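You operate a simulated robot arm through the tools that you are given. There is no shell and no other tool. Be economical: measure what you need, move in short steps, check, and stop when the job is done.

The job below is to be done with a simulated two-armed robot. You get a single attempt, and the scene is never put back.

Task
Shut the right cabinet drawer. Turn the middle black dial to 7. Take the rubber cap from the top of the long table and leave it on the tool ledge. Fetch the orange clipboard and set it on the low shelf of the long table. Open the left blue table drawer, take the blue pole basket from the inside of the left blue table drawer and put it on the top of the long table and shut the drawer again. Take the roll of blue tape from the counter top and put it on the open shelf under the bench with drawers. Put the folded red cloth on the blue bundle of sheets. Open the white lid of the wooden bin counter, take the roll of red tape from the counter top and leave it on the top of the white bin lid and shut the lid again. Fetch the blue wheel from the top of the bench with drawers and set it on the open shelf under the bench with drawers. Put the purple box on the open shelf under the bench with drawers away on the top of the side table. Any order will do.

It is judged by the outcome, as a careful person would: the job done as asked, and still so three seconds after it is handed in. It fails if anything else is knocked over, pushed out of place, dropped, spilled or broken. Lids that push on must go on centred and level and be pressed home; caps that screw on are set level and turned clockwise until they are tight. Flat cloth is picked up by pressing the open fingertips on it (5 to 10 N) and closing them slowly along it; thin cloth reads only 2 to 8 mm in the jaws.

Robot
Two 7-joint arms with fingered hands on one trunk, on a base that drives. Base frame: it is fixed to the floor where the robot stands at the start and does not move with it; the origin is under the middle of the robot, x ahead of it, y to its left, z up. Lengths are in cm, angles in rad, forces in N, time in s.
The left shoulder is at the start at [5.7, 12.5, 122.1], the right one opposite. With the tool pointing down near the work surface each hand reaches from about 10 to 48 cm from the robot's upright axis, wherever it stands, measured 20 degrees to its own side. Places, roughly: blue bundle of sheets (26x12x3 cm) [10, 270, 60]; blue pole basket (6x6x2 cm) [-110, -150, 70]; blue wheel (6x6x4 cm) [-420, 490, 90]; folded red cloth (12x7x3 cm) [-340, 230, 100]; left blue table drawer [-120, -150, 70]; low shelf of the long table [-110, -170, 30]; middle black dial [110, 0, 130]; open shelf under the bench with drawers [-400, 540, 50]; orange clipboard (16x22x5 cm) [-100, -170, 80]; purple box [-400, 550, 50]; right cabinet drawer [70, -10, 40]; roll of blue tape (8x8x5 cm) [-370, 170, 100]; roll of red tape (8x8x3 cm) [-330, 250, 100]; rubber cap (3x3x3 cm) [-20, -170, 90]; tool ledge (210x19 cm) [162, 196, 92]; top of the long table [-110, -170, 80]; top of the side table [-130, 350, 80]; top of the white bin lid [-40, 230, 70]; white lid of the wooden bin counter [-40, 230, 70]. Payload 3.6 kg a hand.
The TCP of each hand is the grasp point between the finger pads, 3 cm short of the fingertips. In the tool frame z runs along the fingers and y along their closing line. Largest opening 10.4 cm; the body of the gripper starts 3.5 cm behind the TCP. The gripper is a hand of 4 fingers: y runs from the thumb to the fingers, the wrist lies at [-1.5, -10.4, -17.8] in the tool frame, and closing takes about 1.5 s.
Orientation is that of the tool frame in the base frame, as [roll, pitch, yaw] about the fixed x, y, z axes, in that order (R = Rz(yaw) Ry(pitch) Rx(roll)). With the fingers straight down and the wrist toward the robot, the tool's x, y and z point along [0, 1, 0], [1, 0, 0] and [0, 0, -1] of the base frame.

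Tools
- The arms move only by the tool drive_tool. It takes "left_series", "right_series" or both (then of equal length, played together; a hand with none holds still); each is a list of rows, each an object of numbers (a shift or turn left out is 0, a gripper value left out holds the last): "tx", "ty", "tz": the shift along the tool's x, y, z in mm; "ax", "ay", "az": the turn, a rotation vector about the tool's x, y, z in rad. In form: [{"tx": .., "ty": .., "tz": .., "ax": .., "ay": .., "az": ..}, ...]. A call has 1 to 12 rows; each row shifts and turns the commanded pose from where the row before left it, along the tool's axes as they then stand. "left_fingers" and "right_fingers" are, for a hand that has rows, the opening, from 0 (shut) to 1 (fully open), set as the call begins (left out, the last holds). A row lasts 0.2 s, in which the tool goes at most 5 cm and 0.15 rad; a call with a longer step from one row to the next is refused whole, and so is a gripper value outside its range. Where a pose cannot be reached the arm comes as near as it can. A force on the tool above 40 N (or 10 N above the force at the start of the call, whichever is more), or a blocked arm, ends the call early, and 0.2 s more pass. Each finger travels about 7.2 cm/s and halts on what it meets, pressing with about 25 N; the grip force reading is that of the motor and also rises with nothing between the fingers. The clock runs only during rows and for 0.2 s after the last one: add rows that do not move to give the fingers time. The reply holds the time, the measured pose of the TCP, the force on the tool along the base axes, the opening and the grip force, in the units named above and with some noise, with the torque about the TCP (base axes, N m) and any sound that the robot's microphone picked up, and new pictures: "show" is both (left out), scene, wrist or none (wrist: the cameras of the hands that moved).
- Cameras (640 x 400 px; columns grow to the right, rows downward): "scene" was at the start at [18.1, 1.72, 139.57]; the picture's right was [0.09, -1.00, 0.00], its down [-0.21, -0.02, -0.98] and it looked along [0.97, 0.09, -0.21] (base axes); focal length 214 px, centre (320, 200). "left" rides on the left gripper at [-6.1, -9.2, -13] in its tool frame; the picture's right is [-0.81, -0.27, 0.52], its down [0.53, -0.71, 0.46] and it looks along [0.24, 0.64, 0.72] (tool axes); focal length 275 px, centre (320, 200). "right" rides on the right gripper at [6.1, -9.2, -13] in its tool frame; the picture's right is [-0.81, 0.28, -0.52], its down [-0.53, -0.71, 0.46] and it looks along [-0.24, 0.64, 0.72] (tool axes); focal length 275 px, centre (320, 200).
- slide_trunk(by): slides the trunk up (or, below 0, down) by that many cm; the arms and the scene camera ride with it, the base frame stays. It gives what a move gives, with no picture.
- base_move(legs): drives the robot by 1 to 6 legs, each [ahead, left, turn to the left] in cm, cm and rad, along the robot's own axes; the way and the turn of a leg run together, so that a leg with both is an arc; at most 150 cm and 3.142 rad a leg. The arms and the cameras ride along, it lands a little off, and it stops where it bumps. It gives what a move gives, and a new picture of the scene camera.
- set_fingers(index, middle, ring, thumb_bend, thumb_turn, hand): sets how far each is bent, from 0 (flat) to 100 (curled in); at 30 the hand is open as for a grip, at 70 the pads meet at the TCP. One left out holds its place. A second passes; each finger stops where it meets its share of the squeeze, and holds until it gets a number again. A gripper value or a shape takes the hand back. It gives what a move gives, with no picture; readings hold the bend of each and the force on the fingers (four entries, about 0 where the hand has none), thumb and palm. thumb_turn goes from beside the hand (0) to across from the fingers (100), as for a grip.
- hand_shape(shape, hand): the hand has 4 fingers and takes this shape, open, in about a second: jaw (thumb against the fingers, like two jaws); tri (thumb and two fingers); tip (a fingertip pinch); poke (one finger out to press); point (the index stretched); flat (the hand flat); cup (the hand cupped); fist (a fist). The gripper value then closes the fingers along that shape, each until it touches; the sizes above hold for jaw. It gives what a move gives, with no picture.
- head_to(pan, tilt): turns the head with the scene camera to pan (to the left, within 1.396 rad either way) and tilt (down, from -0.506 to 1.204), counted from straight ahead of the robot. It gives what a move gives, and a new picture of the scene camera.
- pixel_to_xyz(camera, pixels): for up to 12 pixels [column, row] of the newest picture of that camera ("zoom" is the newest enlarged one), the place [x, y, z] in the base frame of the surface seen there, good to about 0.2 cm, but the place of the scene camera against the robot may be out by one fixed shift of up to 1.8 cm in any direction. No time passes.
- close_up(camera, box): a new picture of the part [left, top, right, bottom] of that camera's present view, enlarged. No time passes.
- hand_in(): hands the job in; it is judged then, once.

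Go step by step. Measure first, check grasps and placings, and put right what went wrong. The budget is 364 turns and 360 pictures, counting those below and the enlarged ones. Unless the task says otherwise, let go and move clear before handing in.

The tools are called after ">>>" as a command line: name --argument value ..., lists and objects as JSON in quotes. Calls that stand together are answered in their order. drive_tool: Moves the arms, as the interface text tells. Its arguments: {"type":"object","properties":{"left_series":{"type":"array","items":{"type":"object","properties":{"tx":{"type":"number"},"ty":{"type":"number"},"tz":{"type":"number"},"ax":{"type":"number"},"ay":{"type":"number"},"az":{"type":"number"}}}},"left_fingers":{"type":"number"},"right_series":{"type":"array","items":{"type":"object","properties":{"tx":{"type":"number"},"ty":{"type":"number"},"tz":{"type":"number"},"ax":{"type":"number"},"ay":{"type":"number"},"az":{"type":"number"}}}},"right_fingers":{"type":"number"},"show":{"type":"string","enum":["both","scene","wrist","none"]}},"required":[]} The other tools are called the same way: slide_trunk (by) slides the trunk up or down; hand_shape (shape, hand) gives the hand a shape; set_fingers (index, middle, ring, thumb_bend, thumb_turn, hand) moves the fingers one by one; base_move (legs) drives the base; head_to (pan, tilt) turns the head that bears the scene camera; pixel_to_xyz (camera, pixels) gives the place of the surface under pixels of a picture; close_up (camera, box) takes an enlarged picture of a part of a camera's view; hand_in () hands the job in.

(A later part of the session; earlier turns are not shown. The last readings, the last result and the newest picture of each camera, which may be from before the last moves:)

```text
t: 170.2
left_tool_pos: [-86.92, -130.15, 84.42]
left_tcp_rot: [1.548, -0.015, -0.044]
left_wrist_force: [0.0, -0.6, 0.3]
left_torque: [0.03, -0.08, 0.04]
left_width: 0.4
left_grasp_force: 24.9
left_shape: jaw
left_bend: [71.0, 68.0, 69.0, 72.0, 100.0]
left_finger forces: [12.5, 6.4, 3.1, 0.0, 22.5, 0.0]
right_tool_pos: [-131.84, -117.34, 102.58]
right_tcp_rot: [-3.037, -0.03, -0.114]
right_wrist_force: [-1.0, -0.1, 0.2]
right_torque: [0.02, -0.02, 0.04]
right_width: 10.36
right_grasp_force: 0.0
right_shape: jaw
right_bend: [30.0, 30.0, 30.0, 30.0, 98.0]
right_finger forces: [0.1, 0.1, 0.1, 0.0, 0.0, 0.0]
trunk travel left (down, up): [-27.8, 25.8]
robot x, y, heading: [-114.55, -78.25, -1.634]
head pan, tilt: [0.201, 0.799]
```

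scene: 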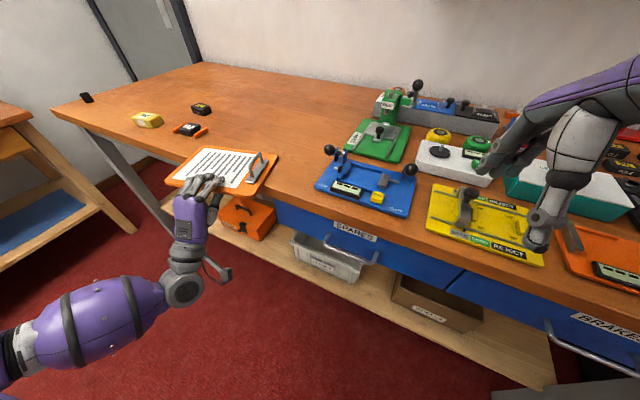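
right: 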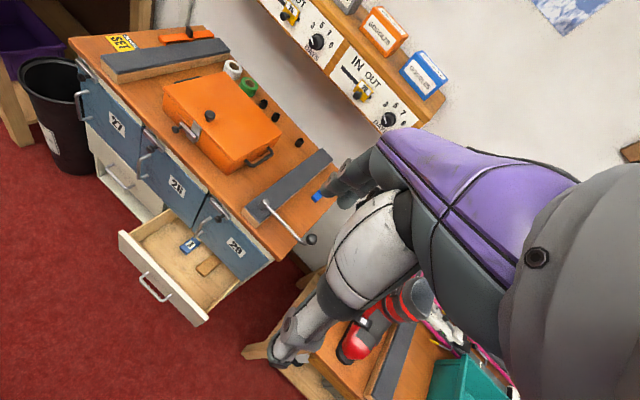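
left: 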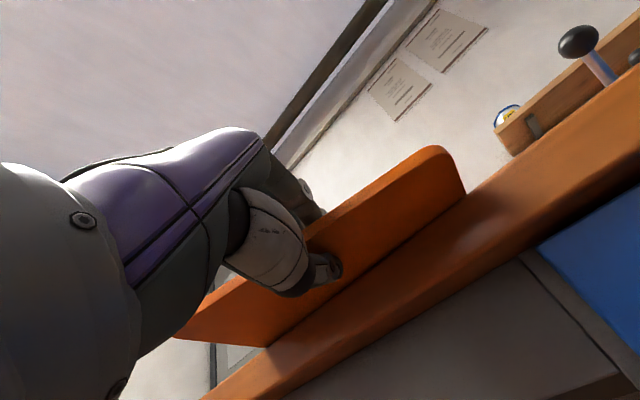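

Good edge pinch (22 N on the board). Lift 5 cm, then back away, clear of the table.

>>> drive_tool --left_series '[{"ty": 15}, {"ty": 15}, {"ty": 20}, {}]' --show "scene"

>>> base_move --legs '[[-30, 0, 0]]'

```text
t: 171.2
left_tool_pos: [-86.89, -129.99, 89.44]
left_tcp_rot: [1.549, -0.014, -0.047]
left_wrist_force: [0.4, 0.4, -1.9]
left_torque: [0.13, -0.02, -0.02]
left_width: 0.43
left_grasp_force: 25.3
left_shape: jaw
left_bend: [66.0, 69.0, 70.0, 73.0, 100.0]
left_finger forces: [16.1, 5.2, 2.4, 0.0, 25.7, 0.0]
right_tool_pos: [-131.77, -117.42, 102.53]
right_tcp_rot: [-3.036, -0.029, -0.113]
right_wrist_force: [-0.4, -0.4, 0.0]
right_torque: [-0.02, 0.03, 0.0]
right_width: 10.4
right_grasp_force: 0.0
right_shape: jaw
right_bend: [30.0, 30.0, 30.0, 30.0, 98.0]
right_finger forces: [0.1, 0.0, 0.0, 0.1, 0.0, 0.1]
trunk travel left (down, up): [-27.8, 25.8]
robot x, y, heading: [-115.12, -78.36, -1.639]
head pan, tilt: [0.201, 0.799]
```

scene: 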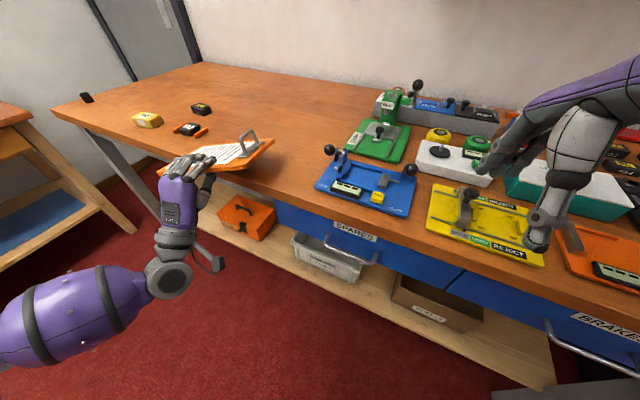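

```text
t: 173.2
left_tool_pos: [-84.95, -100.27, 89.51]
left_tcp_rot: [1.547, -0.015, -0.043]
left_wrist_force: [-0.8, 0.1, -1.5]
left_torque: [0.14, -0.01, 0.01]
left_width: 0.44
left_grasp_force: 25.1
left_shape: jaw
left_bend: [66.0, 69.0, 70.0, 73.0, 100.0]
left_finger forces: [16.1, 5.1, 2.4, 0.1, 25.6, 0.1]
right_tool_pos: [-129.87, -87.65, 102.52]
right_tcp_rot: [-3.036, -0.03, -0.115]
right_wrist_force: [0.2, 1.1, 0.0]
right_torque: [-0.02, 0.03, 0.01]
right_width: 10.37
right_grasp_force: 0.1
right_shape: jaw
right_bend: [30.0, 30.0, 30.0, 30.0, 98.0]
right_finger forces: [0.0, 0.0, 0.1, 0.0, 0.1, 0.0]
trunk travel left (down, up): [-27.8, 25.8]
robot x, y, heading: [-112.82, -49.14, -1.632]
head pan, tilt: [0.201, 0.799]
```

scene: 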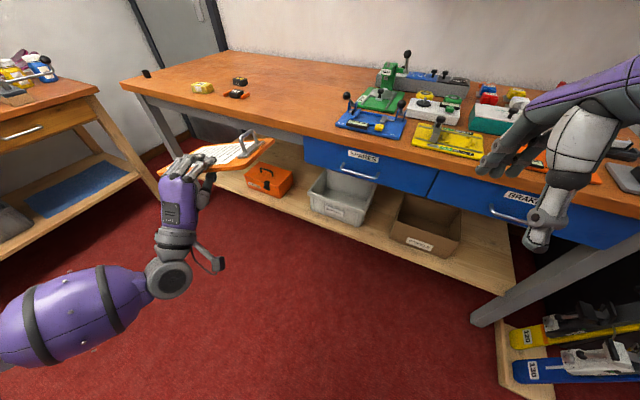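

The board is held level. For the low shelf I'll need a low stance: first draw the right hand down and in toward my side so it won't meet the table, and bring the left hand inward.

>>> drive_tool --right_series '[{"tz": 30, "ty": -18}, {"tz": 30, "ty": -18}, {"tz": 30, "ty": -18}, {"tz": 30, "ty": -18}, {"tz": 30, "ty": -18}, {"tz": 30, "ty": -18}, {"tz": 30, "ty": -18}, {"tz": 30, "ty": -18}, {"tz": 30, "ty": -18}, {"tz": 30, "ty": -18}, {}, {}]' --left_series '[{"tx": -15}, {"tx": -15}, {"tx": -15}, {"tx": -15}, {"tx": -15}, {"tx": -15}, {"tx": -15}, {"tx": -15}, {"tx": -15}, {"tx": -15}, {}, {}]' --show "scene"

```text
t: 175.8
left_tool_pos: [-99.93, -99.61, 89.3]
left_tcp_rot: [1.548, -0.015, -0.042]
left_wrist_force: [-0.3, 0.5, -2.1]
left_torque: [0.14, -0.02, 0.0]
left_width: 0.44
left_grasp_force: 25.3
left_shape: jaw
left_bend: [66.0, 69.0, 70.0, 73.0, 100.0]
left_finger forces: [16.3, 5.0, 2.5, 0.1, 25.6, 0.1]
right_tool_pos: [-121.59, -86.5, 79.79]
right_tcp_rot: [-3.037, -0.025, -0.114]
right_wrist_force: [-0.3, -0.8, 0.1]
right_torque: [0.04, 0.02, 0.05]
right_width: 10.37
right_grasp_force: 0.2
right_shape: jaw
right_bend: [30.0, 30.0, 30.0, 30.0, 98.0]
right_finger forces: [0.0, 0.1, 0.0, 0.1, 0.0, 0.0]
right hand out of reach, approached as far as the arm can: row 2, 3, 4, 5, 6, 7, 8, 9, 10
trunk travel left (down, up): [-27.8, 25.8]
robot x, y, heading: [-113.0, -48.79, -1.634]
head pan, tilt: [0.201, 0.799]
```

scene: 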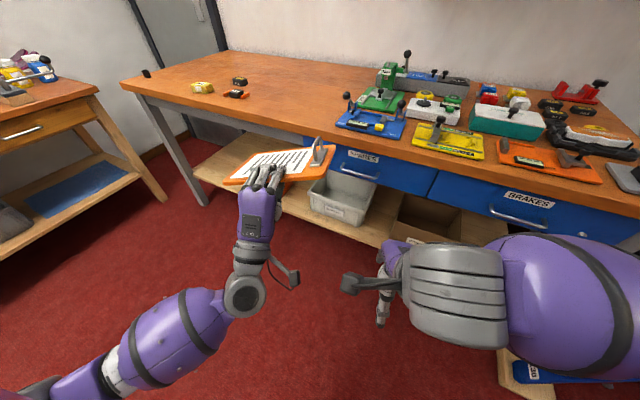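

The right arm folds poorly with the hand near chest height. I'll instead let it hang: move it outward, down, then back.

>>> drive_tool --right_series '[{"tx": -40}, {"tx": -40}, {"tx": -40}, {"tx": -30, "tz": 30}, {"tz": 40}, {"tz": 40}, {"tz": 40}, {"tz": 40}, {"tz": 40}, {"tz": 40}, {"tz": 40}, {}]' --show "scene"

```text
t: 178.4
left_tool_pos: [-99.77, -99.8, 89.28]
left_tcp_rot: [1.549, -0.014, -0.041]
left_wrist_force: [0.5, -0.2, -2.6]
left_torque: [0.17, -0.01, 0.03]
left_width: 0.43
left_grasp_force: 25.0
left_shape: jaw
left_bend: [66.0, 69.0, 70.0, 73.0, 100.0]
left_finger forces: [16.4, 5.0, 2.4, 0.1, 25.6, 0.0]
right_tool_pos: [-135.57, -86.59, 64.47]
right_tcp_rot: [-3.03, -0.03, -0.113]
right_wrist_force: [-0.5, 0.2, 0.3]
right_torque: [-0.03, 0.0, 0.05]
right_width: 10.38
right_grasp_force: 0.0
right_shape: jaw
right_bend: [30.0, 30.0, 30.0, 30.0, 98.0]
right_finger forces: [0.1, 0.0, 0.1, 0.0, 0.0, 0.1]
right hand out of reach, approached as far as the arm can: row 1, 2, 3, 7, 8, 9, 10, 11
trunk travel left (down, up): [-27.8, 25.8]
robot x, y, heading: [-113.18, -48.98, -1.631]
head pan, tilt: [0.201, 0.799]
```

scene: 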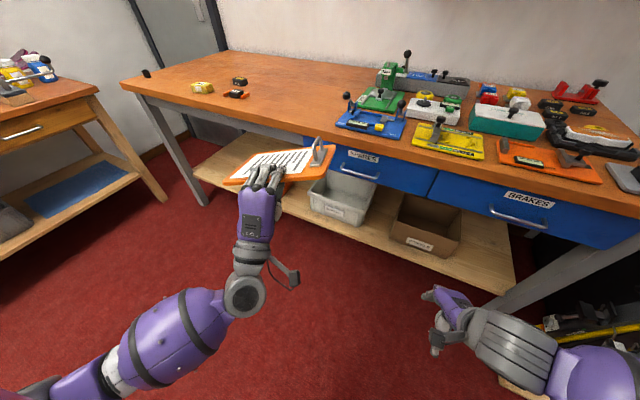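

The right arm cannot hang lower here, so I'll use a different stance: robot turned to face along the table, left hand reaching out to its left toward the shelf, right arm away from the table. First swing the left hand outward.

>>> drive_tool --left_series '[{"tz": -26, "tx": 36, "ay": 0.119}, {"tz": -21.5, "tx": 38.8, "ay": 0.119}, {"tz": -16.8, "tx": 41.1, "ay": 0.119}, {"tz": -11.8, "tx": 42.8, "ay": 0.119}, {"tz": -6.6, "tx": 43.9, "ay": 0.119}, {"tz": -1.3, "tx": 44.4, "ay": 0.119}, {"tz": 4, "tx": 44.2, "ay": 0.119}, {"tz": 9.1, "tx": 43.4, "ay": 0.119}, {}]' --show "scene"

```text
t: 180.4
left_tool_pos: [-70.31, -80.1, 89.24]
left_tcp_rot: [1.544, 0.011, 0.91]
left_wrist_force: [-0.1, 0.0, -2.2]
left_torque: [0.06, 0.09, 0.01]
left_width: 0.44
left_grasp_force: 24.9
left_shape: jaw
left_bend: [66.0, 70.0, 70.0, 73.0, 100.0]
left_finger forces: [16.4, 4.9, 2.4, 0.1, 25.6, 0.1]
right_tool_pos: [-135.38, -86.75, 64.54]
right_tcp_rot: [-3.03, -0.03, -0.114]
right_wrist_force: [-0.7, -0.3, -0.2]
right_torque: [0.0, -0.02, -0.05]
right_width: 10.38
right_grasp_force: 0.1
right_shape: jaw
right_bend: [30.0, 30.0, 30.0, 30.0, 98.0]
right_finger forces: [0.0, 0.0, 0.0, 0.0, 0.1, 0.1]
trunk travel left (down, up): [-27.8, 25.8]
robot x, y, heading: [-113.18, -49.13, -1.634]
head pan, tilt: [0.201, 0.799]
```

scene: 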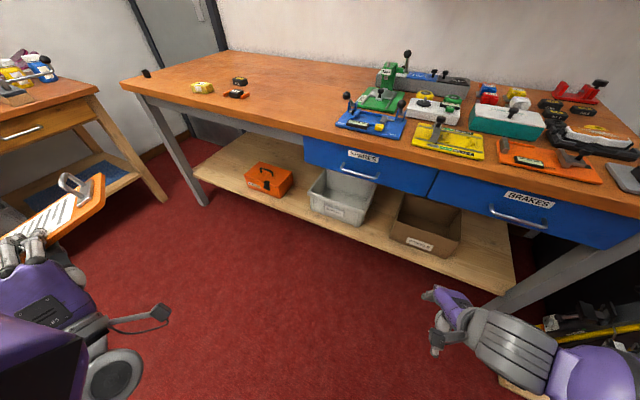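

The left hand reached the new pose. The shelf is clearly visible now; I'll measure its free left part.

>>> pixel_to_xyz --camera "scene" --pixels '[[195, 175], [245, 190], [225, 150], [240, 137], [246, 185], [250, 164], [205, 195], [230, 185], [195, 166], [290, 190]]'

>>> close_up --camera "scene" --box '[130, 80, 350, 240]'

```text
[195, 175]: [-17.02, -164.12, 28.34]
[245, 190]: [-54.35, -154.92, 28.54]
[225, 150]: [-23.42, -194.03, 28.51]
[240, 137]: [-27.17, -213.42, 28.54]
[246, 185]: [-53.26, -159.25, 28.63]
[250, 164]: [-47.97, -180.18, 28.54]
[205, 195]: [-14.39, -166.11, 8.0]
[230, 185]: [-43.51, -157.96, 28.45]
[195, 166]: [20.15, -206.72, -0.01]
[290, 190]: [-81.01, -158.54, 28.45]
```

```text
2.50 times, centred on (240, 160) of scene
```

zoom: 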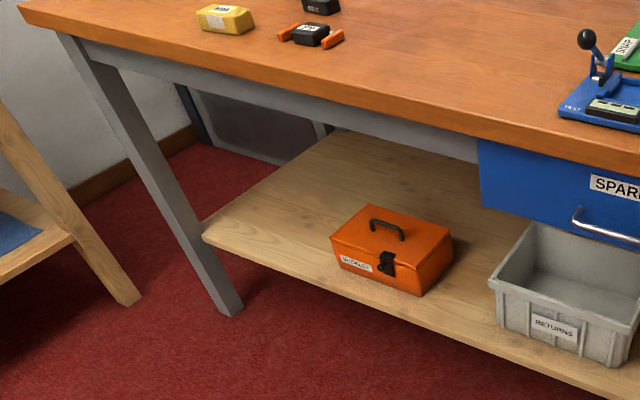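

Shelf is free from t=−32 to +3. The boot table at left might limit where I stand; measure its corner and leg.

>>> pixel_to_xyz --camera "scene" --pixels '[[163, 200], [97, 88], [40, 130], [20, 240], [100, 180], [208, 203]]'

```text
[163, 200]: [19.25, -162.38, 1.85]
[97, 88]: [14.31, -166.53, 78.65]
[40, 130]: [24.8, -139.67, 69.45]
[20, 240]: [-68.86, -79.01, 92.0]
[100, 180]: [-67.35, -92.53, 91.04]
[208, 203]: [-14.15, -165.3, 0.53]
```

Boot table's edge runs from (53,−48) to (14,−166), so I'll turn first here, then slide along the long table to the free shelf end.

>>> base_move --legs '[[0, 0, -1.209]]'

>>> base_move --legs '[[-86.8, 60.2, 0]]'

>>> head_to --pan 0.95 --tilt 0.8

```text
t: 183.8
left_tool_pos: [-127.22, -99.79, 89.2]
left_tcp_rot: [1.546, 0.01, -0.304]
left_wrist_force: [0.4, 0.5, -1.9]
left_torque: [0.15, -0.02, 0.01]
left_width: 0.42
left_grasp_force: 25.0
left_shape: jaw
left_bend: [66.0, 70.0, 70.0, 73.0, 100.0]
left_finger forces: [16.5, 4.8, 2.4, 0.0, 25.5, 0.0]
right_tool_pos: [-156.11, -41.16, 64.42]
right_tcp_rot: [-3.03, -0.029, -1.323]
right_wrist_force: [-0.3, 0.2, 0.4]
right_torque: [0.03, 0.03, 0.0]
right_width: 10.39
right_grasp_force: 0.1
right_shape: jaw
right_bend: [30.0, 30.0, 30.0, 30.0, 98.0]
right_finger forces: [0.1, 0.0, 0.1, 0.1, 0.1, 0.0]
trunk travel left (down, up): [-27.8, 25.8]
robot x, y, heading: [-112.87, -49.18, -2.843]
head pan, tilt: [0.201, 0.799]
```

scene: 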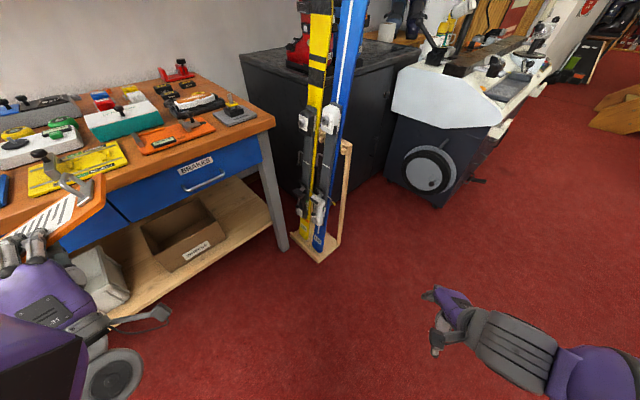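

```text
t: 189.5
left_tool_pos: [-26.3, -130.94, 89.13]
left_tcp_rot: [1.544, 0.011, -0.295]
left_wrist_force: [0.6, -0.2, -2.0]
left_torque: [0.12, -0.02, 0.02]
left_width: 0.42
left_grasp_force: 25.5
left_shape: jaw
left_bend: [66.0, 70.0, 70.0, 73.0, 100.0]
left_finger forces: [16.5, 4.8, 2.4, 0.0, 25.5, 0.0]
right_tool_pos: [-55.69, -72.43, 64.53]
right_tcp_rot: [-3.03, -0.032, -1.318]
right_wrist_force: [-0.7, -0.9, -0.2]
right_torque: [0.02, -0.02, 0.02]
right_width: 10.4
right_grasp_force: 0.1
right_shape: jaw
right_bend: [30.0, 30.0, 30.0, 30.0, 98.0]
right_finger forces: [0.1, 0.0, 0.1, 0.1, 0.0, 0.0]
trunk travel left (down, up): [-27.8, 25.8]
robot x, y, heading: [-12.29, -80.06, -2.837]
head pan, tilt: [0.201, 0.799]
```

scene: 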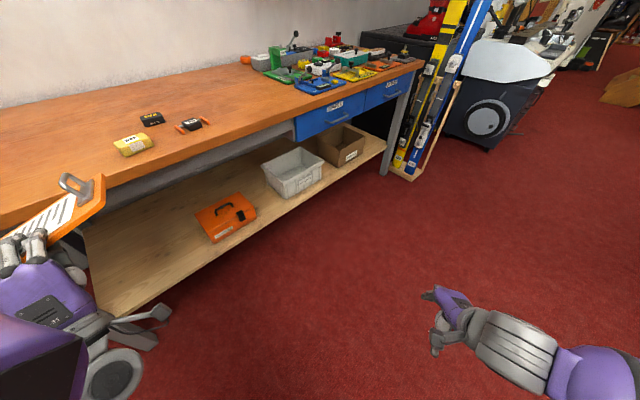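

```text
t: 190.6
left_tool_pos: [-26.28, -130.94, 89.18]
left_tcp_rot: [1.547, 0.01, -0.296]
left_wrist_force: [-1.0, 0.1, -1.7]
left_torque: [0.15, -0.01, -0.02]
left_width: 0.41
left_grasp_force: 24.8
left_shape: jaw
left_bend: [66.0, 70.0, 70.0, 73.0, 100.0]
left_finger forces: [16.5, 4.9, 2.4, 0.1, 25.5, 0.0]
right_tool_pos: [-55.73, -72.42, 64.49]
right_tcp_rot: [-3.031, -0.031, -1.317]
right_wrist_force: [-0.7, 0.8, 0.0]
right_torque: [-0.01, -0.03, 0.0]
right_width: 10.38
right_grasp_force: 0.0
right_shape: jaw
right_bend: [30.0, 30.0, 30.0, 30.0, 98.0]
right_finger forces: [0.1, 0.1, 0.0, 0.0, 0.0, 0.0]
trunk travel left (down, up): [-27.8, 25.8]
robot x, y, heading: [-12.71, -80.01, -2.842]
head pan, tilt: [0.949, 0.799]
```

scene: 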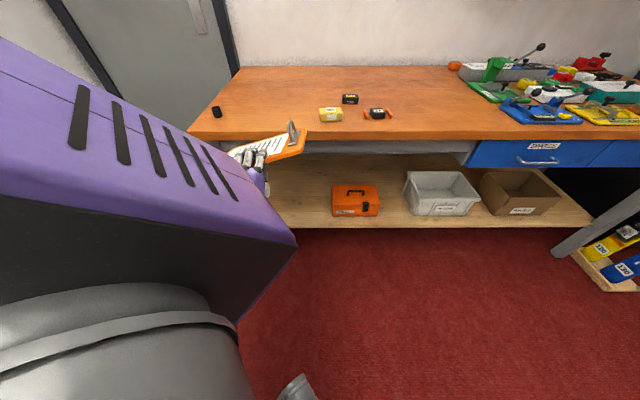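

Position is good with the shelf in front of the left hand. Lower the trunk, then the hand, tilting the board nose-down a bit.

>>> slide_trunk --by -27

>>> drive_tool --left_series '[{"ty": -25}, {"ty": -25}, {"ty": -25}, {"ty": -25}, {"ty": -25}, {"ax": 0.1}, {"ax": 0.1}, {"ax": 0.1}, {"ax": 0.1}, {}]' --show "scene"

```text
t: 193.4
left_tool_pos: [-26.28, -130.96, 62.29]
left_tcp_rot: [1.546, 0.01, -0.298]
left_wrist_force: [-0.3, 0.3, -1.5]
left_torque: [0.15, -0.02, 0.0]
left_width: 0.41
left_grasp_force: 25.4
left_shape: jaw
left_bend: [66.0, 70.0, 70.0, 73.0, 100.0]
left_finger forces: [16.5, 4.9, 2.4, 0.0, 25.5, 0.0]
right_tool_pos: [-54.17, -71.91, 32.43]
right_tcp_rot: [-2.834, -0.022, -1.321]
right_wrist_force: [-0.5, -0.5, -0.3]
right_torque: [-0.03, 0.01, 0.03]
right_width: 10.38
right_grasp_force: 0.0
right_shape: jaw
right_bend: [30.0, 30.0, 30.0, 30.0, 98.0]
right_finger forces: [0.0, 0.0, 0.0, 0.0, 0.0, 0.0]
trunk travel left (down, up): [-0.8, 52.8]
robot x, y, heading: [-12.22, -80.31, -2.835]
head pan, tilt: [0.949, 0.799]
```

```text
t: 195.6
left_tool_pos: [-26.55, -131.2, 49.53]
left_tcp_rot: [1.947, 0.01, -0.298]
left_wrist_force: [0.5, 0.1, -1.5]
left_torque: [0.15, -0.04, -0.02]
left_width: 0.43
left_grasp_force: 24.6
left_shape: jaw
left_bend: [66.0, 70.0, 70.0, 73.0, 100.0]
left_finger forces: [16.5, 4.8, 2.4, 0.1, 25.1, 0.0]
right_tool_pos: [-54.12, -71.95, 32.32]
right_tcp_rot: [-2.833, -0.022, -1.321]
right_wrist_force: [0.1, 0.4, -0.8]
right_torque: [-0.01, -0.02, 0.01]
right_width: 10.4
right_grasp_force: 0.1
right_shape: jaw
right_bend: [30.0, 30.0, 30.0, 30.0, 98.0]
right_finger forces: [0.1, 0.0, 0.0, 0.1, 0.1, 0.0]
trunk travel left (down, up): [-0.8, 52.8]
robot x, y, heading: [-12.35, -79.98, -2.835]
head pan, tilt: [0.949, 0.799]
```

scene: 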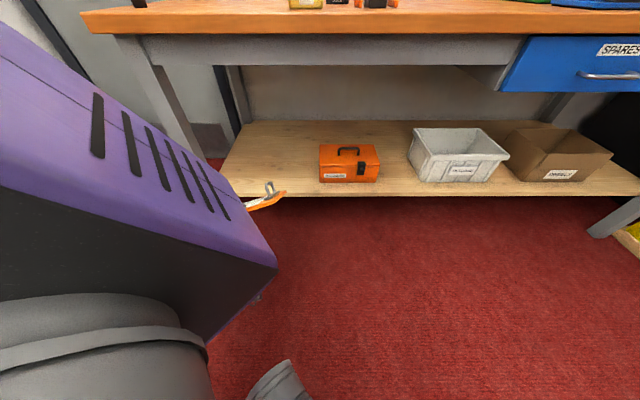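

The arm reaches easily. Drive 33 cm toward the shelf (the board at z≈45–50 passes above the shelf and under the table).

>>> base_move --legs '[[18.8, 27.1, 0]]'

>>> drive_tool --left_series '[{}]' --show "wrist"

```text
t: 198.6
left_tool_pos: [-36.31, -162.58, 49.68]
left_tcp_rot: [1.946, 0.011, -0.3]
left_wrist_force: [0.3, -0.2, -1.2]
left_torque: [0.13, 0.01, -0.01]
left_width: 0.45
left_grasp_force: 25.0
left_shape: jaw
left_bend: [66.0, 70.0, 70.0, 73.0, 100.0]
left_finger forces: [16.5, 4.7, 2.3, 0.1, 25.1, 0.0]
right_tool_pos: [-64.0, -103.2, 32.43]
right_tcp_rot: [-2.832, -0.022, -1.323]
right_wrist_force: [0.1, -0.2, -0.4]
right_torque: [-0.04, -0.01, -0.02]
right_width: 10.39
right_grasp_force: 0.0
right_shape: jaw
right_bend: [30.0, 30.0, 30.0, 30.0, 98.0]
right_finger forces: [0.0, 0.0, 0.0, 0.0, 0.0, 0.0]
trunk travel left (down, up): [-0.8, 52.8]
robot x, y, heading: [-22.21, -111.26, -2.835]
head pan, tilt: [0.949, 0.799]
```

scene: 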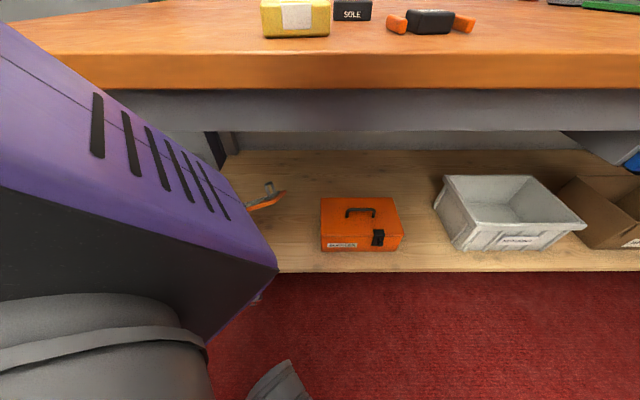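

```text
t: 199.0
left_tool_pos: [-36.3, -162.59, 49.65]
left_tcp_rot: [1.948, 0.009, -0.297]
left_wrist_force: [-0.3, 1.0, -2.2]
left_torque: [0.17, 0.01, 0.01]
left_width: 0.42
left_grasp_force: 25.5
left_shape: jaw
left_bend: [66.0, 70.0, 70.0, 73.0, 100.0]
left_finger forces: [16.5, 4.7, 2.3, 0.0, 25.0, 0.0]
right_tool_pos: [-63.89, -103.22, 32.3]
right_tcp_rot: [-2.832, -0.021, -1.322]
right_wrist_force: [-0.3, -1.1, 0.7]
right_torque: [0.04, 0.02, -0.04]
right_width: 10.41
right_grasp_force: 0.0
right_shape: jaw
right_bend: [30.0, 30.0, 30.0, 30.0, 98.0]
right_finger forces: [0.1, 0.0, 0.0, 0.0, 0.0, 0.0]
trunk travel left (down, up): [-0.8, 52.8]
robot x, y, heading: [-22.19, -111.22, -2.837]
head pan, tilt: [0.949, 0.799]
```

left: 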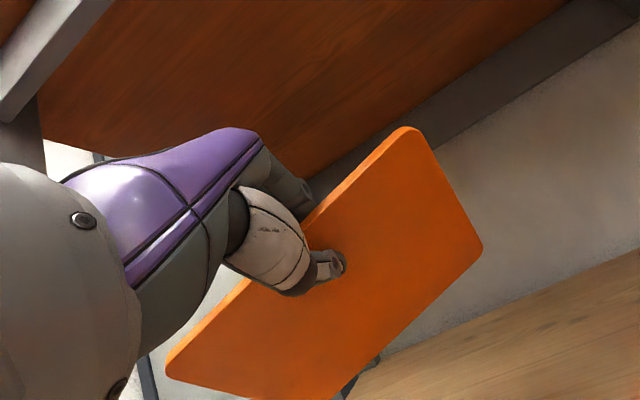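

The board is above the shelf (TCP n≈166). Lower 13 cm straight down, far edge leading, watching for contact.

>>> drive_tool --left_series '[{"ty": -18.6, "tz": 7.3}, {"ty": -18.6, "tz": 7.3}, {"ty": -18.6, "tz": 7.3}, {"ty": -18.6, "tz": 7.3}, {"ty": -18.6, "tz": 7.3}, {"ty": -14, "tz": 5.5}, {"ty": -9.3, "tz": 3.7}, {}]' --show "both"

```text
t: 200.8
left_tool_pos: [-36.32, -162.45, 37.18]
left_tcp_rot: [1.944, 0.01, -0.299]
left_wrist_force: [-0.5, 0.9, -0.8]
left_torque: [-0.08, -0.1, 0.01]
left_width: 0.39
left_grasp_force: 24.9
left_shape: jaw
left_bend: [67.0, 71.0, 70.0, 73.0, 100.0]
left_finger forces: [13.4, 6.2, 3.7, 0.0, 24.1, 0.0]
right_tool_pos: [-63.91, -103.28, 32.4]
right_tcp_rot: [-2.833, -0.022, -1.322]
right_wrist_force: [0.5, 0.9, 0.2]
right_torque: [0.03, -0.03, 0.0]
right_width: 10.43
right_grasp_force: 0.2
right_shape: jaw
right_bend: [30.0, 30.0, 30.0, 30.0, 98.0]
right_finger forces: [0.1, 0.1, 0.0, 0.1, 0.0, 0.0]
trunk travel left (down, up): [-0.8, 52.8]
robot x, y, heading: [-21.93, -111.3, -2.841]
head pan, tilt: [0.949, 0.799]
```

scene: 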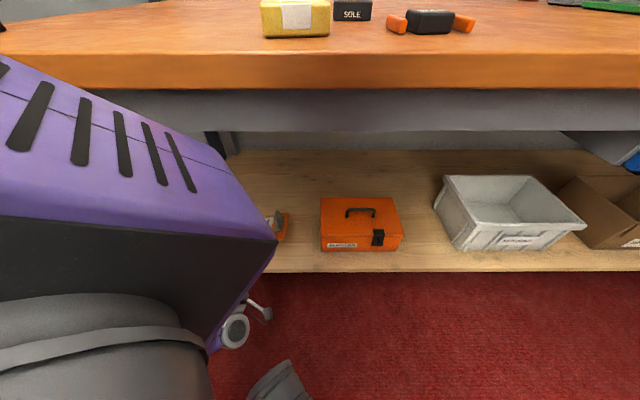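
left: 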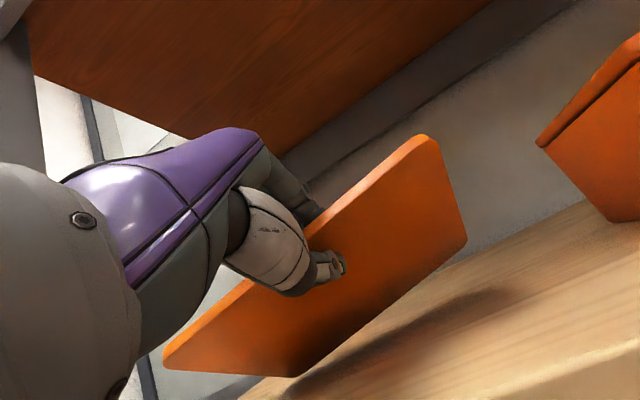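

The far-left corner has begun to touch the shelf. Continue down while levelling the board gradually.

>>> drive_tool --left_series '[{"ty": -9, "tz": 3, "ax": -0.05}, {"ty": -9, "tz": 3, "ax": -0.05}, {"ty": -9, "tz": 3, "ax": -0.05}, {"ty": -9, "tz": 2, "ax": -0.05}, {}]' --show "wrist"

```text
t: 202.0
left_tool_pos: [-36.31, -162.55, 33.39]
left_tcp_rot: [1.746, 0.011, -0.299]
left_wrist_force: [-0.1, 0.4, -1.1]
left_torque: [-0.06, -0.13, 0.08]
left_width: 0.38
left_grasp_force: 25.3
left_shape: jaw
left_bend: [67.0, 71.0, 70.0, 72.0, 100.0]
left_finger forces: [13.0, 7.2, 3.8, 0.0, 24.5, 0.0]
right_tool_pos: [-63.93, -103.11, 32.38]
right_tcp_rot: [-2.832, -0.022, -1.323]
right_wrist_force: [-0.1, -0.3, -0.2]
right_torque: [-0.01, 0.03, 0.01]
right_width: 10.38
right_grasp_force: 0.0
right_shape: jaw
right_bend: [30.0, 30.0, 30.0, 30.0, 98.0]
right_finger forces: [0.0, 0.1, 0.1, 0.1, 0.0, 0.0]
trunk travel left (down, up): [-0.8, 52.8]
robot x, y, heading: [-21.99, -111.54, -2.84]
head pan, tilt: [0.949, 0.799]
```

left: 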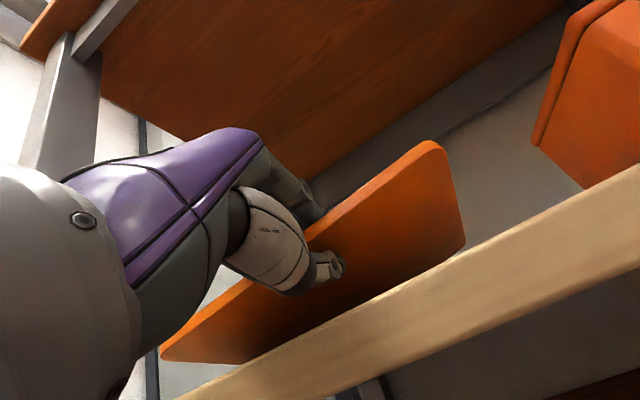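

Now down another 1.5 cm, until the thumb nears the shelf.

>>> drive_tool --left_series '[{"ty": -5, "ax": -0.03}, {"ty": -5, "ax": -0.03}, {"ty": -5, "ax": -0.03}, {}]' --show "wrist"

```text
t: 203.0
left_tool_pos: [-36.37, -162.03, 32.08]
left_tcp_rot: [1.65, 0.011, -0.297]
left_wrist_force: [6.0, 10.6, 21.7]
left_torque: [0.96, -0.38, -0.04]
left_width: 0.24
left_grasp_force: 24.9
left_shape: jaw
left_bend: [66.0, 71.0, 70.0, 70.0, 100.0]
left_finger forces: [16.3, 8.0, 3.9, 0.1, 54.6, 0.0]
right_tool_pos: [-63.79, -103.18, 32.41]
right_tcp_rot: [-2.832, -0.025, -1.322]
right_wrist_force: [0.5, -0.2, 0.3]
right_torque: [0.03, 0.0, 0.01]
right_width: 10.4
right_grasp_force: 0.1
right_shape: jaw
right_bend: [30.0, 30.0, 30.0, 30.0, 98.0]
right_finger forces: [0.1, 0.0, 0.0, 0.0, 0.0, 0.1]
trunk travel left (down, up): [-0.8, 52.8]
robot x, y, heading: [-21.64, -111.28, -2.842]
head pan, tilt: [0.949, 0.799]
```

left: 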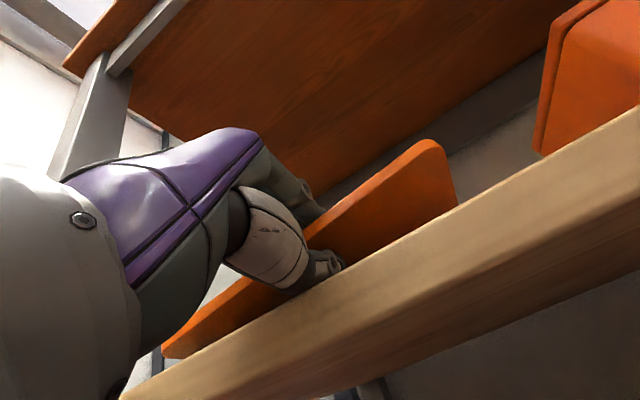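

The thumb is touching the shelf (22 N). Relieve 3 mm and open only the upper fingers.

>>> drive_tool --left_series '[{"ty": 4}, {}]' --show "none"

>>> set_fingers --hand "left" --index 35 --middle 35 --ring 35

>>> drive_tool --left_series '[{"tz": -10}, {"tz": -10}, {"tz": -10}, {}]' --show "wrist"

```text
t: 203.6
left_tool_pos: [-36.35, -162.42, 32.43]
left_tcp_rot: [1.658, 0.009, -0.297]
left_wrist_force: [1.4, -0.6, -2.0]
left_torque: [0.0, -0.07, 0.05]
left_width: 0.3
left_grasp_force: 24.9
left_shape: jaw
left_bend: [67.0, 71.0, 70.0, 71.0, 100.0]
left_finger forces: [13.7, 6.3, 2.9, 0.0, 24.3, 0.0]
right_tool_pos: [-64.0, -103.2, 32.36]
right_tcp_rot: [-2.833, -0.022, -1.321]
right_wrist_force: [-0.1, 0.3, -0.2]
right_torque: [0.0, 0.0, 0.02]
right_width: 10.37
right_grasp_force: 0.0
right_shape: jaw
right_bend: [30.0, 30.0, 30.0, 30.0, 98.0]
right_finger forces: [0.1, 0.0, 0.0, 0.0, 0.1, 0.0]
trunk travel left (down, up): [-0.8, 52.8]
robot x, y, heading: [-21.96, -111.32, -2.842]
head pan, tilt: [0.949, 0.799]
```

```text
t: 204.6
left_tool_pos: [-36.35, -162.19, 32.49]
left_tcp_rot: [1.656, 0.01, -0.298]
left_wrist_force: [0.2, 0.1, -1.5]
left_torque: [0.09, -0.08, 0.02]
left_width: 2.49
left_grasp_force: 3.3
left_shape: fingers
left_bend: [33.0, 35.0, 35.0, 84.0, 100.0]
left_finger forces: [3.1, 0.0, 0.0, 0.0, 3.9, 0.0]
right_tool_pos: [-63.95, -103.26, 32.33]
right_tcp_rot: [-2.833, -0.022, -1.324]
right_wrist_force: [-0.4, 0.5, 0.5]
right_torque: [0.02, -0.02, -0.02]
right_width: 10.38
right_grasp_force: 0.1
right_shape: jaw
right_bend: [30.0, 30.0, 30.0, 30.0, 98.0]
right_finger forces: [0.1, 0.0, 0.1, 0.1, 0.0, 0.0]
trunk travel left (down, up): [-0.8, 52.8]
robot x, y, heading: [-21.76, -111.32, -2.842]
head pan, tilt: [0.949, 0.799]
```

```text
t: 205.6
left_tool_pos: [-35.52, -159.45, 32.63]
left_tcp_rot: [1.657, 0.011, -0.298]
left_wrist_force: [0.7, -0.3, -1.8]
left_torque: [0.11, -0.01, -0.01]
left_width: 2.47
left_grasp_force: 3.9
left_shape: fingers
left_bend: [33.0, 35.0, 35.0, 84.0, 100.0]
left_finger forces: [3.3, 0.1, 0.0, 0.1, 4.2, 0.0]
right_tool_pos: [-63.88, -103.13, 32.45]
right_tcp_rot: [-2.832, -0.021, -1.322]
right_wrist_force: [-0.1, -0.7, 0.2]
right_torque: [0.0, 0.02, -0.02]
right_width: 10.39
right_grasp_force: 0.0
right_shape: jaw
right_bend: [30.0, 30.0, 30.0, 30.0, 98.0]
right_finger forces: [0.0, 0.0, 0.0, 0.0, 0.0, 0.1]
trunk travel left (down, up): [-0.8, 52.8]
robot x, y, heading: [-22.1, -111.46, -2.841]
head pan, tilt: [0.949, 0.799]
```

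left: 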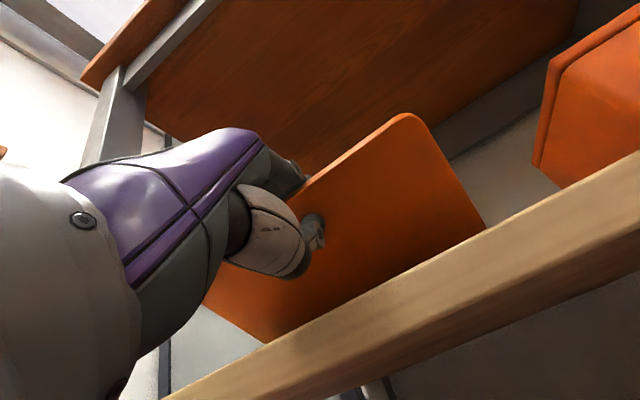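

The thumb kept closing and lifted the near edge. Push back in 3 cm, and set the thumb to open while the fingers straighten.

>>> drive_tool --left_series '[{"tz": 10}, {"tz": 10}, {"tz": 10}, {}]' --show "none"

>>> set_fingers --hand "left" --index 20 --middle 20 --ring 20 --thumb_bend 66

>>> close_up --camera "left" --box '[0, 0, 640, 400]'

```text
t: 206.6
left_tool_pos: [-36.46, -162.27, 32.33]
left_tcp_rot: [1.654, 0.01, -0.297]
left_wrist_force: [0.6, 0.0, -1.0]
left_torque: [0.05, -0.01, 0.01]
left_width: 2.49
left_grasp_force: 4.1
left_shape: fingers
left_bend: [33.0, 35.0, 35.0, 84.0, 100.0]
left_finger forces: [3.2, 0.0, 0.0, 0.0, 3.7, 0.0]
right_tool_pos: [-63.92, -103.24, 32.52]
right_tcp_rot: [-2.834, -0.022, -1.323]
right_wrist_force: [0.0, -0.2, 0.4]
right_torque: [0.0, -0.04, 0.0]
right_width: 10.4
right_grasp_force: 0.0
right_shape: jaw
right_bend: [30.0, 30.0, 30.0, 30.0, 98.0]
right_finger forces: [0.1, 0.0, 0.0, 0.1, 0.1, 0.0]
trunk travel left (down, up): [-0.8, 52.8]
robot x, y, heading: [-21.79, -111.42, -2.841]
head pan, tilt: [0.949, 0.799]
```

```text
t: 207.6
left_tool_pos: [-36.34, -162.41, 32.35]
left_tcp_rot: [1.656, 0.01, -0.295]
left_wrist_force: [-0.5, -0.1, -1.9]
left_torque: [0.03, 0.01, -0.03]
left_width: 7.33
left_grasp_force: 0.6
left_shape: fingers
left_bend: [20.0, 20.0, 20.0, 65.0, 100.0]
left_finger forces: [0.1, 0.0, 0.0, 0.0, 1.2, 0.1]
right_tool_pos: [-63.95, -103.27, 32.34]
right_tcp_rot: [-2.833, -0.022, -1.323]
right_wrist_force: [0.1, 0.0, 0.3]
right_torque: [0.01, -0.01, -0.02]
right_width: 10.4
right_grasp_force: 0.1
right_shape: jaw
right_bend: [30.0, 30.0, 30.0, 30.0, 98.0]
right_finger forces: [0.0, 0.0, 0.1, 0.1, 0.0, 0.1]
trunk travel left (down, up): [-0.8, 52.8]
robot x, y, heading: [-21.94, -111.36, -2.836]
head pan, tilt: [0.949, 0.799]
```

```text
1.00 times, centred on (320, 200) of left (not enlarged: the box is as wide or as high as the picture)
```

zoom: 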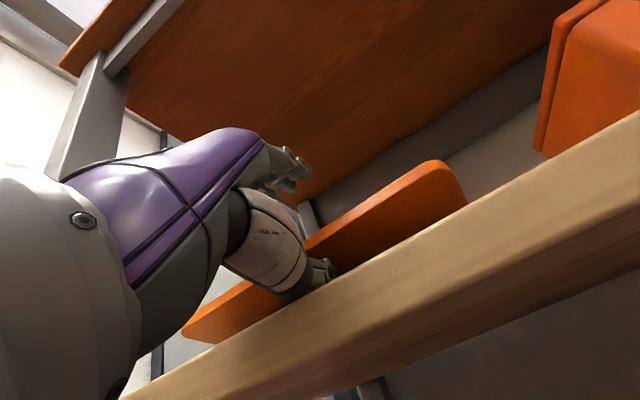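

The board rests on the thumb only. Withdraw the thumb slowly.

>>> drive_tool --left_series '[{"tz": -15}, {"tz": -15}, {"tz": -15}, {"tz": -15}, {}]' --show "wrist"

```text
t: 208.8
left_tool_pos: [-34.73, -156.57, 32.91]
left_tcp_rot: [1.656, 0.01, -0.295]
left_wrist_force: [0.1, -0.2, -1.5]
left_torque: [0.01, -0.02, 0.01]
left_width: 7.34
left_grasp_force: 0.1
left_shape: fingers
left_bend: [20.0, 20.0, 20.0, 65.0, 100.0]
left_finger forces: [0.0, 0.1, 0.0, 0.0, 1.2, 0.0]
right_tool_pos: [-64.06, -103.26, 32.34]
right_tcp_rot: [-2.834, -0.022, -1.323]
right_wrist_force: [0.0, -0.4, 0.9]
right_torque: [0.01, 0.03, -0.01]
right_width: 10.39
right_grasp_force: 0.1
right_shape: jaw
right_bend: [30.0, 30.0, 30.0, 30.0, 98.0]
right_finger forces: [0.0, 0.0, 0.1, 0.1, 0.0, 0.0]
trunk travel left (down, up): [-0.8, 52.8]
robot x, y, heading: [-21.96, -111.21, -2.836]
head pan, tilt: [0.949, 0.799]
```

left: 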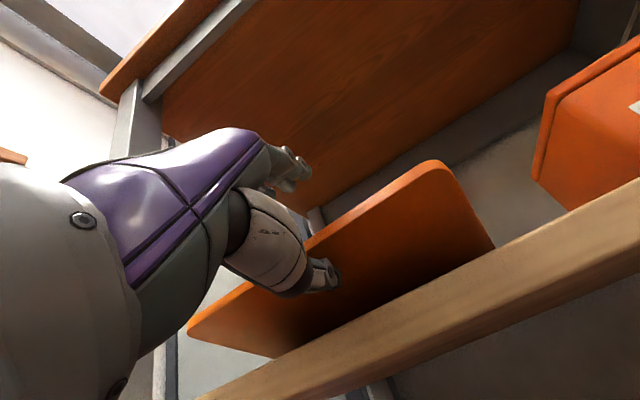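

The board follows the thumb. I'll back until the thumb is just in front of the shelf, lower so the board lies flat with a small overhang, then push it in.

>>> drive_tool --left_series '[{"tz": -10}, {"tz": -8}, {"ty": -10}, {"ty": -10}, {"ty": -10}, {"ty": -8}, {}]' --show "wrist"

```text
t: 210.4
left_tool_pos: [-34.12, -154.36, 29.27]
left_tcp_rot: [1.656, 0.01, -0.294]
left_wrist_force: [1.0, -0.7, -1.2]
left_torque: [-0.02, -0.03, 0.01]
left_width: 7.22
left_grasp_force: 0.2
left_shape: fingers
left_bend: [20.0, 20.0, 20.0, 65.0, 100.0]
left_finger forces: [0.0, 0.1, 0.0, 0.0, 0.3, 0.0]
right_tool_pos: [-63.94, -103.26, 32.4]
right_tcp_rot: [-2.833, -0.022, -1.323]
right_wrist_force: [-0.2, -0.4, 0.1]
right_torque: [0.01, 0.01, 0.0]
right_width: 10.4
right_grasp_force: 0.1
right_shape: jaw
right_bend: [30.0, 30.0, 30.0, 30.0, 98.0]
right_finger forces: [0.0, 0.0, 0.0, 0.0, 0.0, 0.0]
trunk travel left (down, up): [-0.8, 52.8]
robot x, y, heading: [-22.2, -111.32, -2.845]
head pan, tilt: [0.949, 0.799]
```

left: 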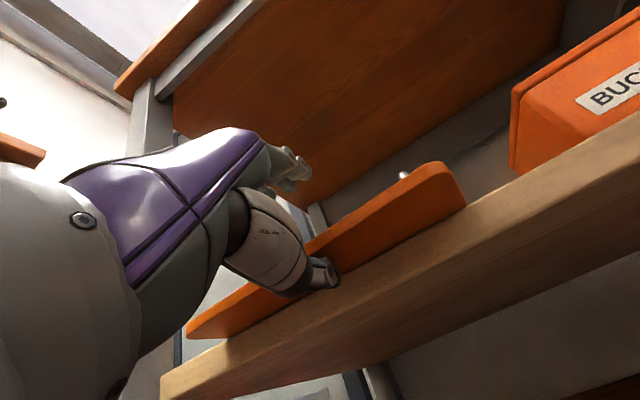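

>>> drive_tool --left_series '[{"ty": -8}, {"ty": -8}, {"tz": -15}, {"tz": -20}, {"tz": -20}, {}]' --show "both"

```text
t: 211.8
left_tool_pos: [-32.37, -150.88, 28.73]
left_tcp_rot: [1.626, 0.0, -0.298]
left_wrist_force: [0.1, 0.8, 0.1]
left_torque: [0.04, 0.01, 0.01]
left_width: 7.14
left_grasp_force: 0.1
left_shape: fingers
left_bend: [20.0, 20.0, 20.0, 66.0, 100.0]
left_finger forces: [0.0, 0.0, 0.0, 0.1, 0.0, 0.1]
right_tool_pos: [-63.81, -103.23, 32.44]
right_tcp_rot: [-2.833, -0.022, -1.322]
right_wrist_force: [-0.6, 0.2, 0.5]
right_torque: [0.0, -0.01, 0.0]
right_width: 10.37
right_grasp_force: 0.0
right_shape: jaw
right_bend: [30.0, 30.0, 30.0, 30.0, 98.0]
right_finger forces: [0.0, 0.0, 0.0, 0.0, 0.0, 0.0]
trunk travel left (down, up): [-0.8, 52.8]
robot x, y, heading: [-22.1, -111.51, -2.846]
head pan, tilt: [0.949, 0.799]
```

scene: 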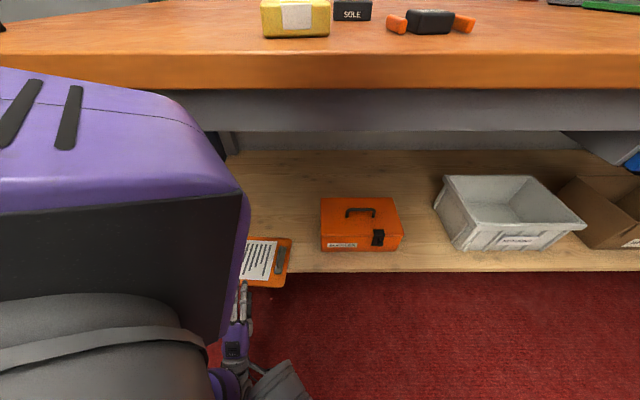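
left: 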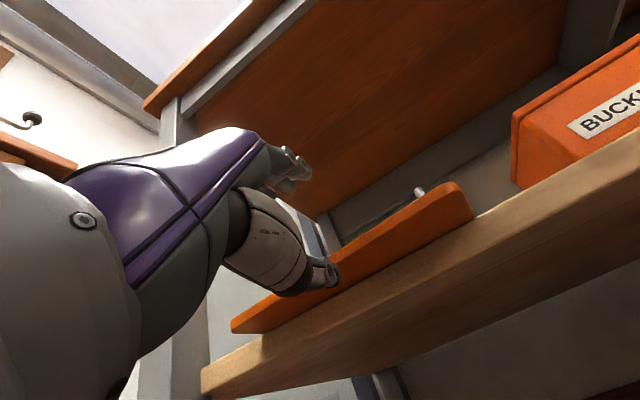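

The clipboard lies flat on the shelf with ~4 cm overhang. Close the hand and nudge its near edge in.

>>> drive_tool --left_series '[{}, {}, {}, {}, {}, {}, {"tz": 10}, {"tz": 10}, {"tz": 10}, {"tz": 10}, {}]' --left_fingers 0 --show "both"

```text
t: 214.2
left_tool_pos: [-33.57, -153.01, 27.75]
left_tcp_rot: [1.656, 0.01, -0.298]
left_wrist_force: [-0.1, -0.2, -1.2]
left_torque: [0.02, -0.05, 0.01]
left_width: 0.0
left_grasp_force: 24.9
left_shape: jaw
left_bend: [70.0, 70.0, 70.0, 43.0, 100.0]
left_finger forces: [0.0, 0.0, 0.0, 0.0, 0.0, 0.0]
right_tool_pos: [-63.81, -103.24, 32.36]
right_tcp_rot: [-2.832, -0.023, -1.323]
right_wrist_force: [-0.5, 0.4, -0.8]
right_torque: [0.03, 0.0, -0.01]
right_width: 10.39
right_grasp_force: 0.0
right_shape: jaw
right_bend: [30.0, 30.0, 30.0, 30.0, 98.0]
right_finger forces: [0.0, 0.0, 0.0, 0.0, 0.0, 0.0]
trunk travel left (down, up): [-0.8, 52.8]
robot x, y, heading: [-22.06, -111.8, -2.841]
head pan, tilt: [0.949, 0.799]
```

scene: 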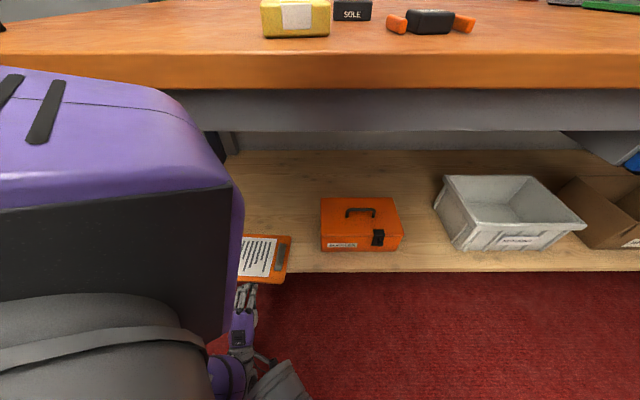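
left: 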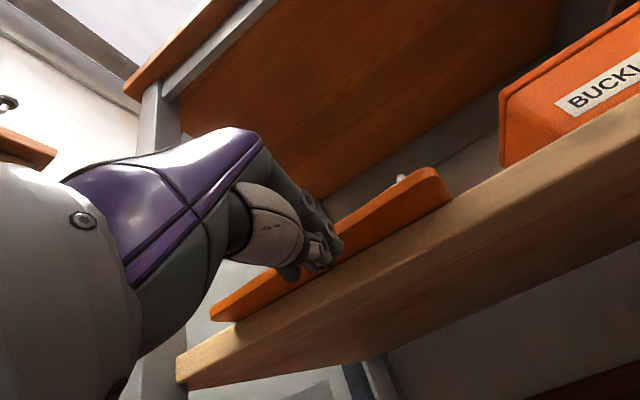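

>>> drive_tool --left_series '[{"tz": 10, "ty": 3}, {"tz": 10, "ty": 3}, {"tz": 10, "ty": 2}, {"tz": 8}, {}]' --show "both"

```text
t: 215.4
left_tool_pos: [-34.53, -156.52, 28.29]
left_tcp_rot: [1.656, 0.01, -0.296]
left_wrist_force: [3.8, 14.0, 3.6]
left_torque: [-0.06, -0.01, 0.02]
left_width: 0.0
left_grasp_force: 24.9
left_shape: jaw
left_bend: [70.0, 70.0, 70.0, 43.0, 100.0]
left_finger forces: [0.1, 0.0, 0.1, 0.0, 0.0, 0.0]
right_tool_pos: [-63.96, -103.09, 32.37]
right_tcp_rot: [-2.831, -0.021, -1.323]
right_wrist_force: [-0.7, -0.3, -0.6]
right_torque: [0.02, -0.03, 0.0]
right_width: 10.4
right_grasp_force: 0.0
right_shape: jaw
right_bend: [30.0, 30.0, 30.0, 30.0, 98.0]
right_finger forces: [0.0, 0.0, 0.0, 0.1, 0.1, 0.0]
trunk travel left (down, up): [-0.8, 52.8]
robot x, y, heading: [-21.85, -111.27, -2.839]
head pan, tilt: [0.949, 0.799]
```

scene: 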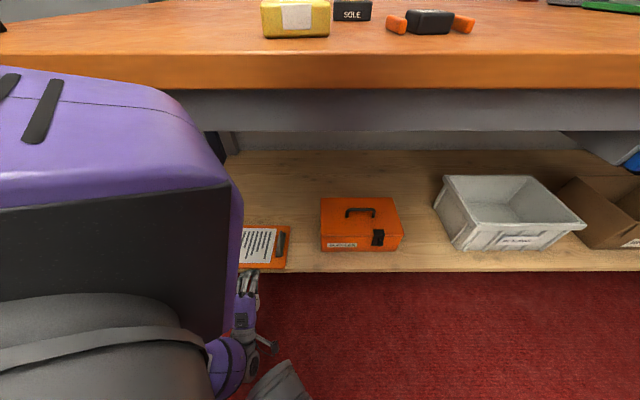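
left: 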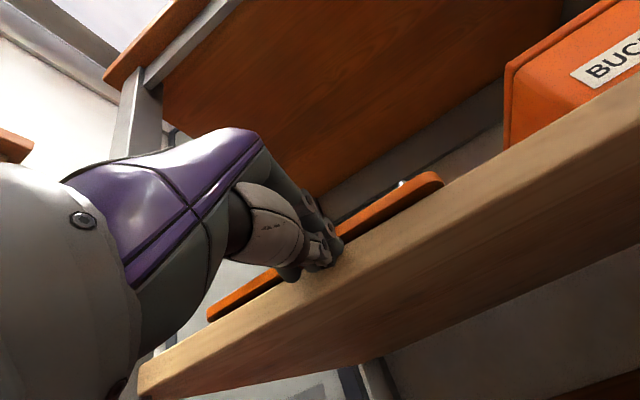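

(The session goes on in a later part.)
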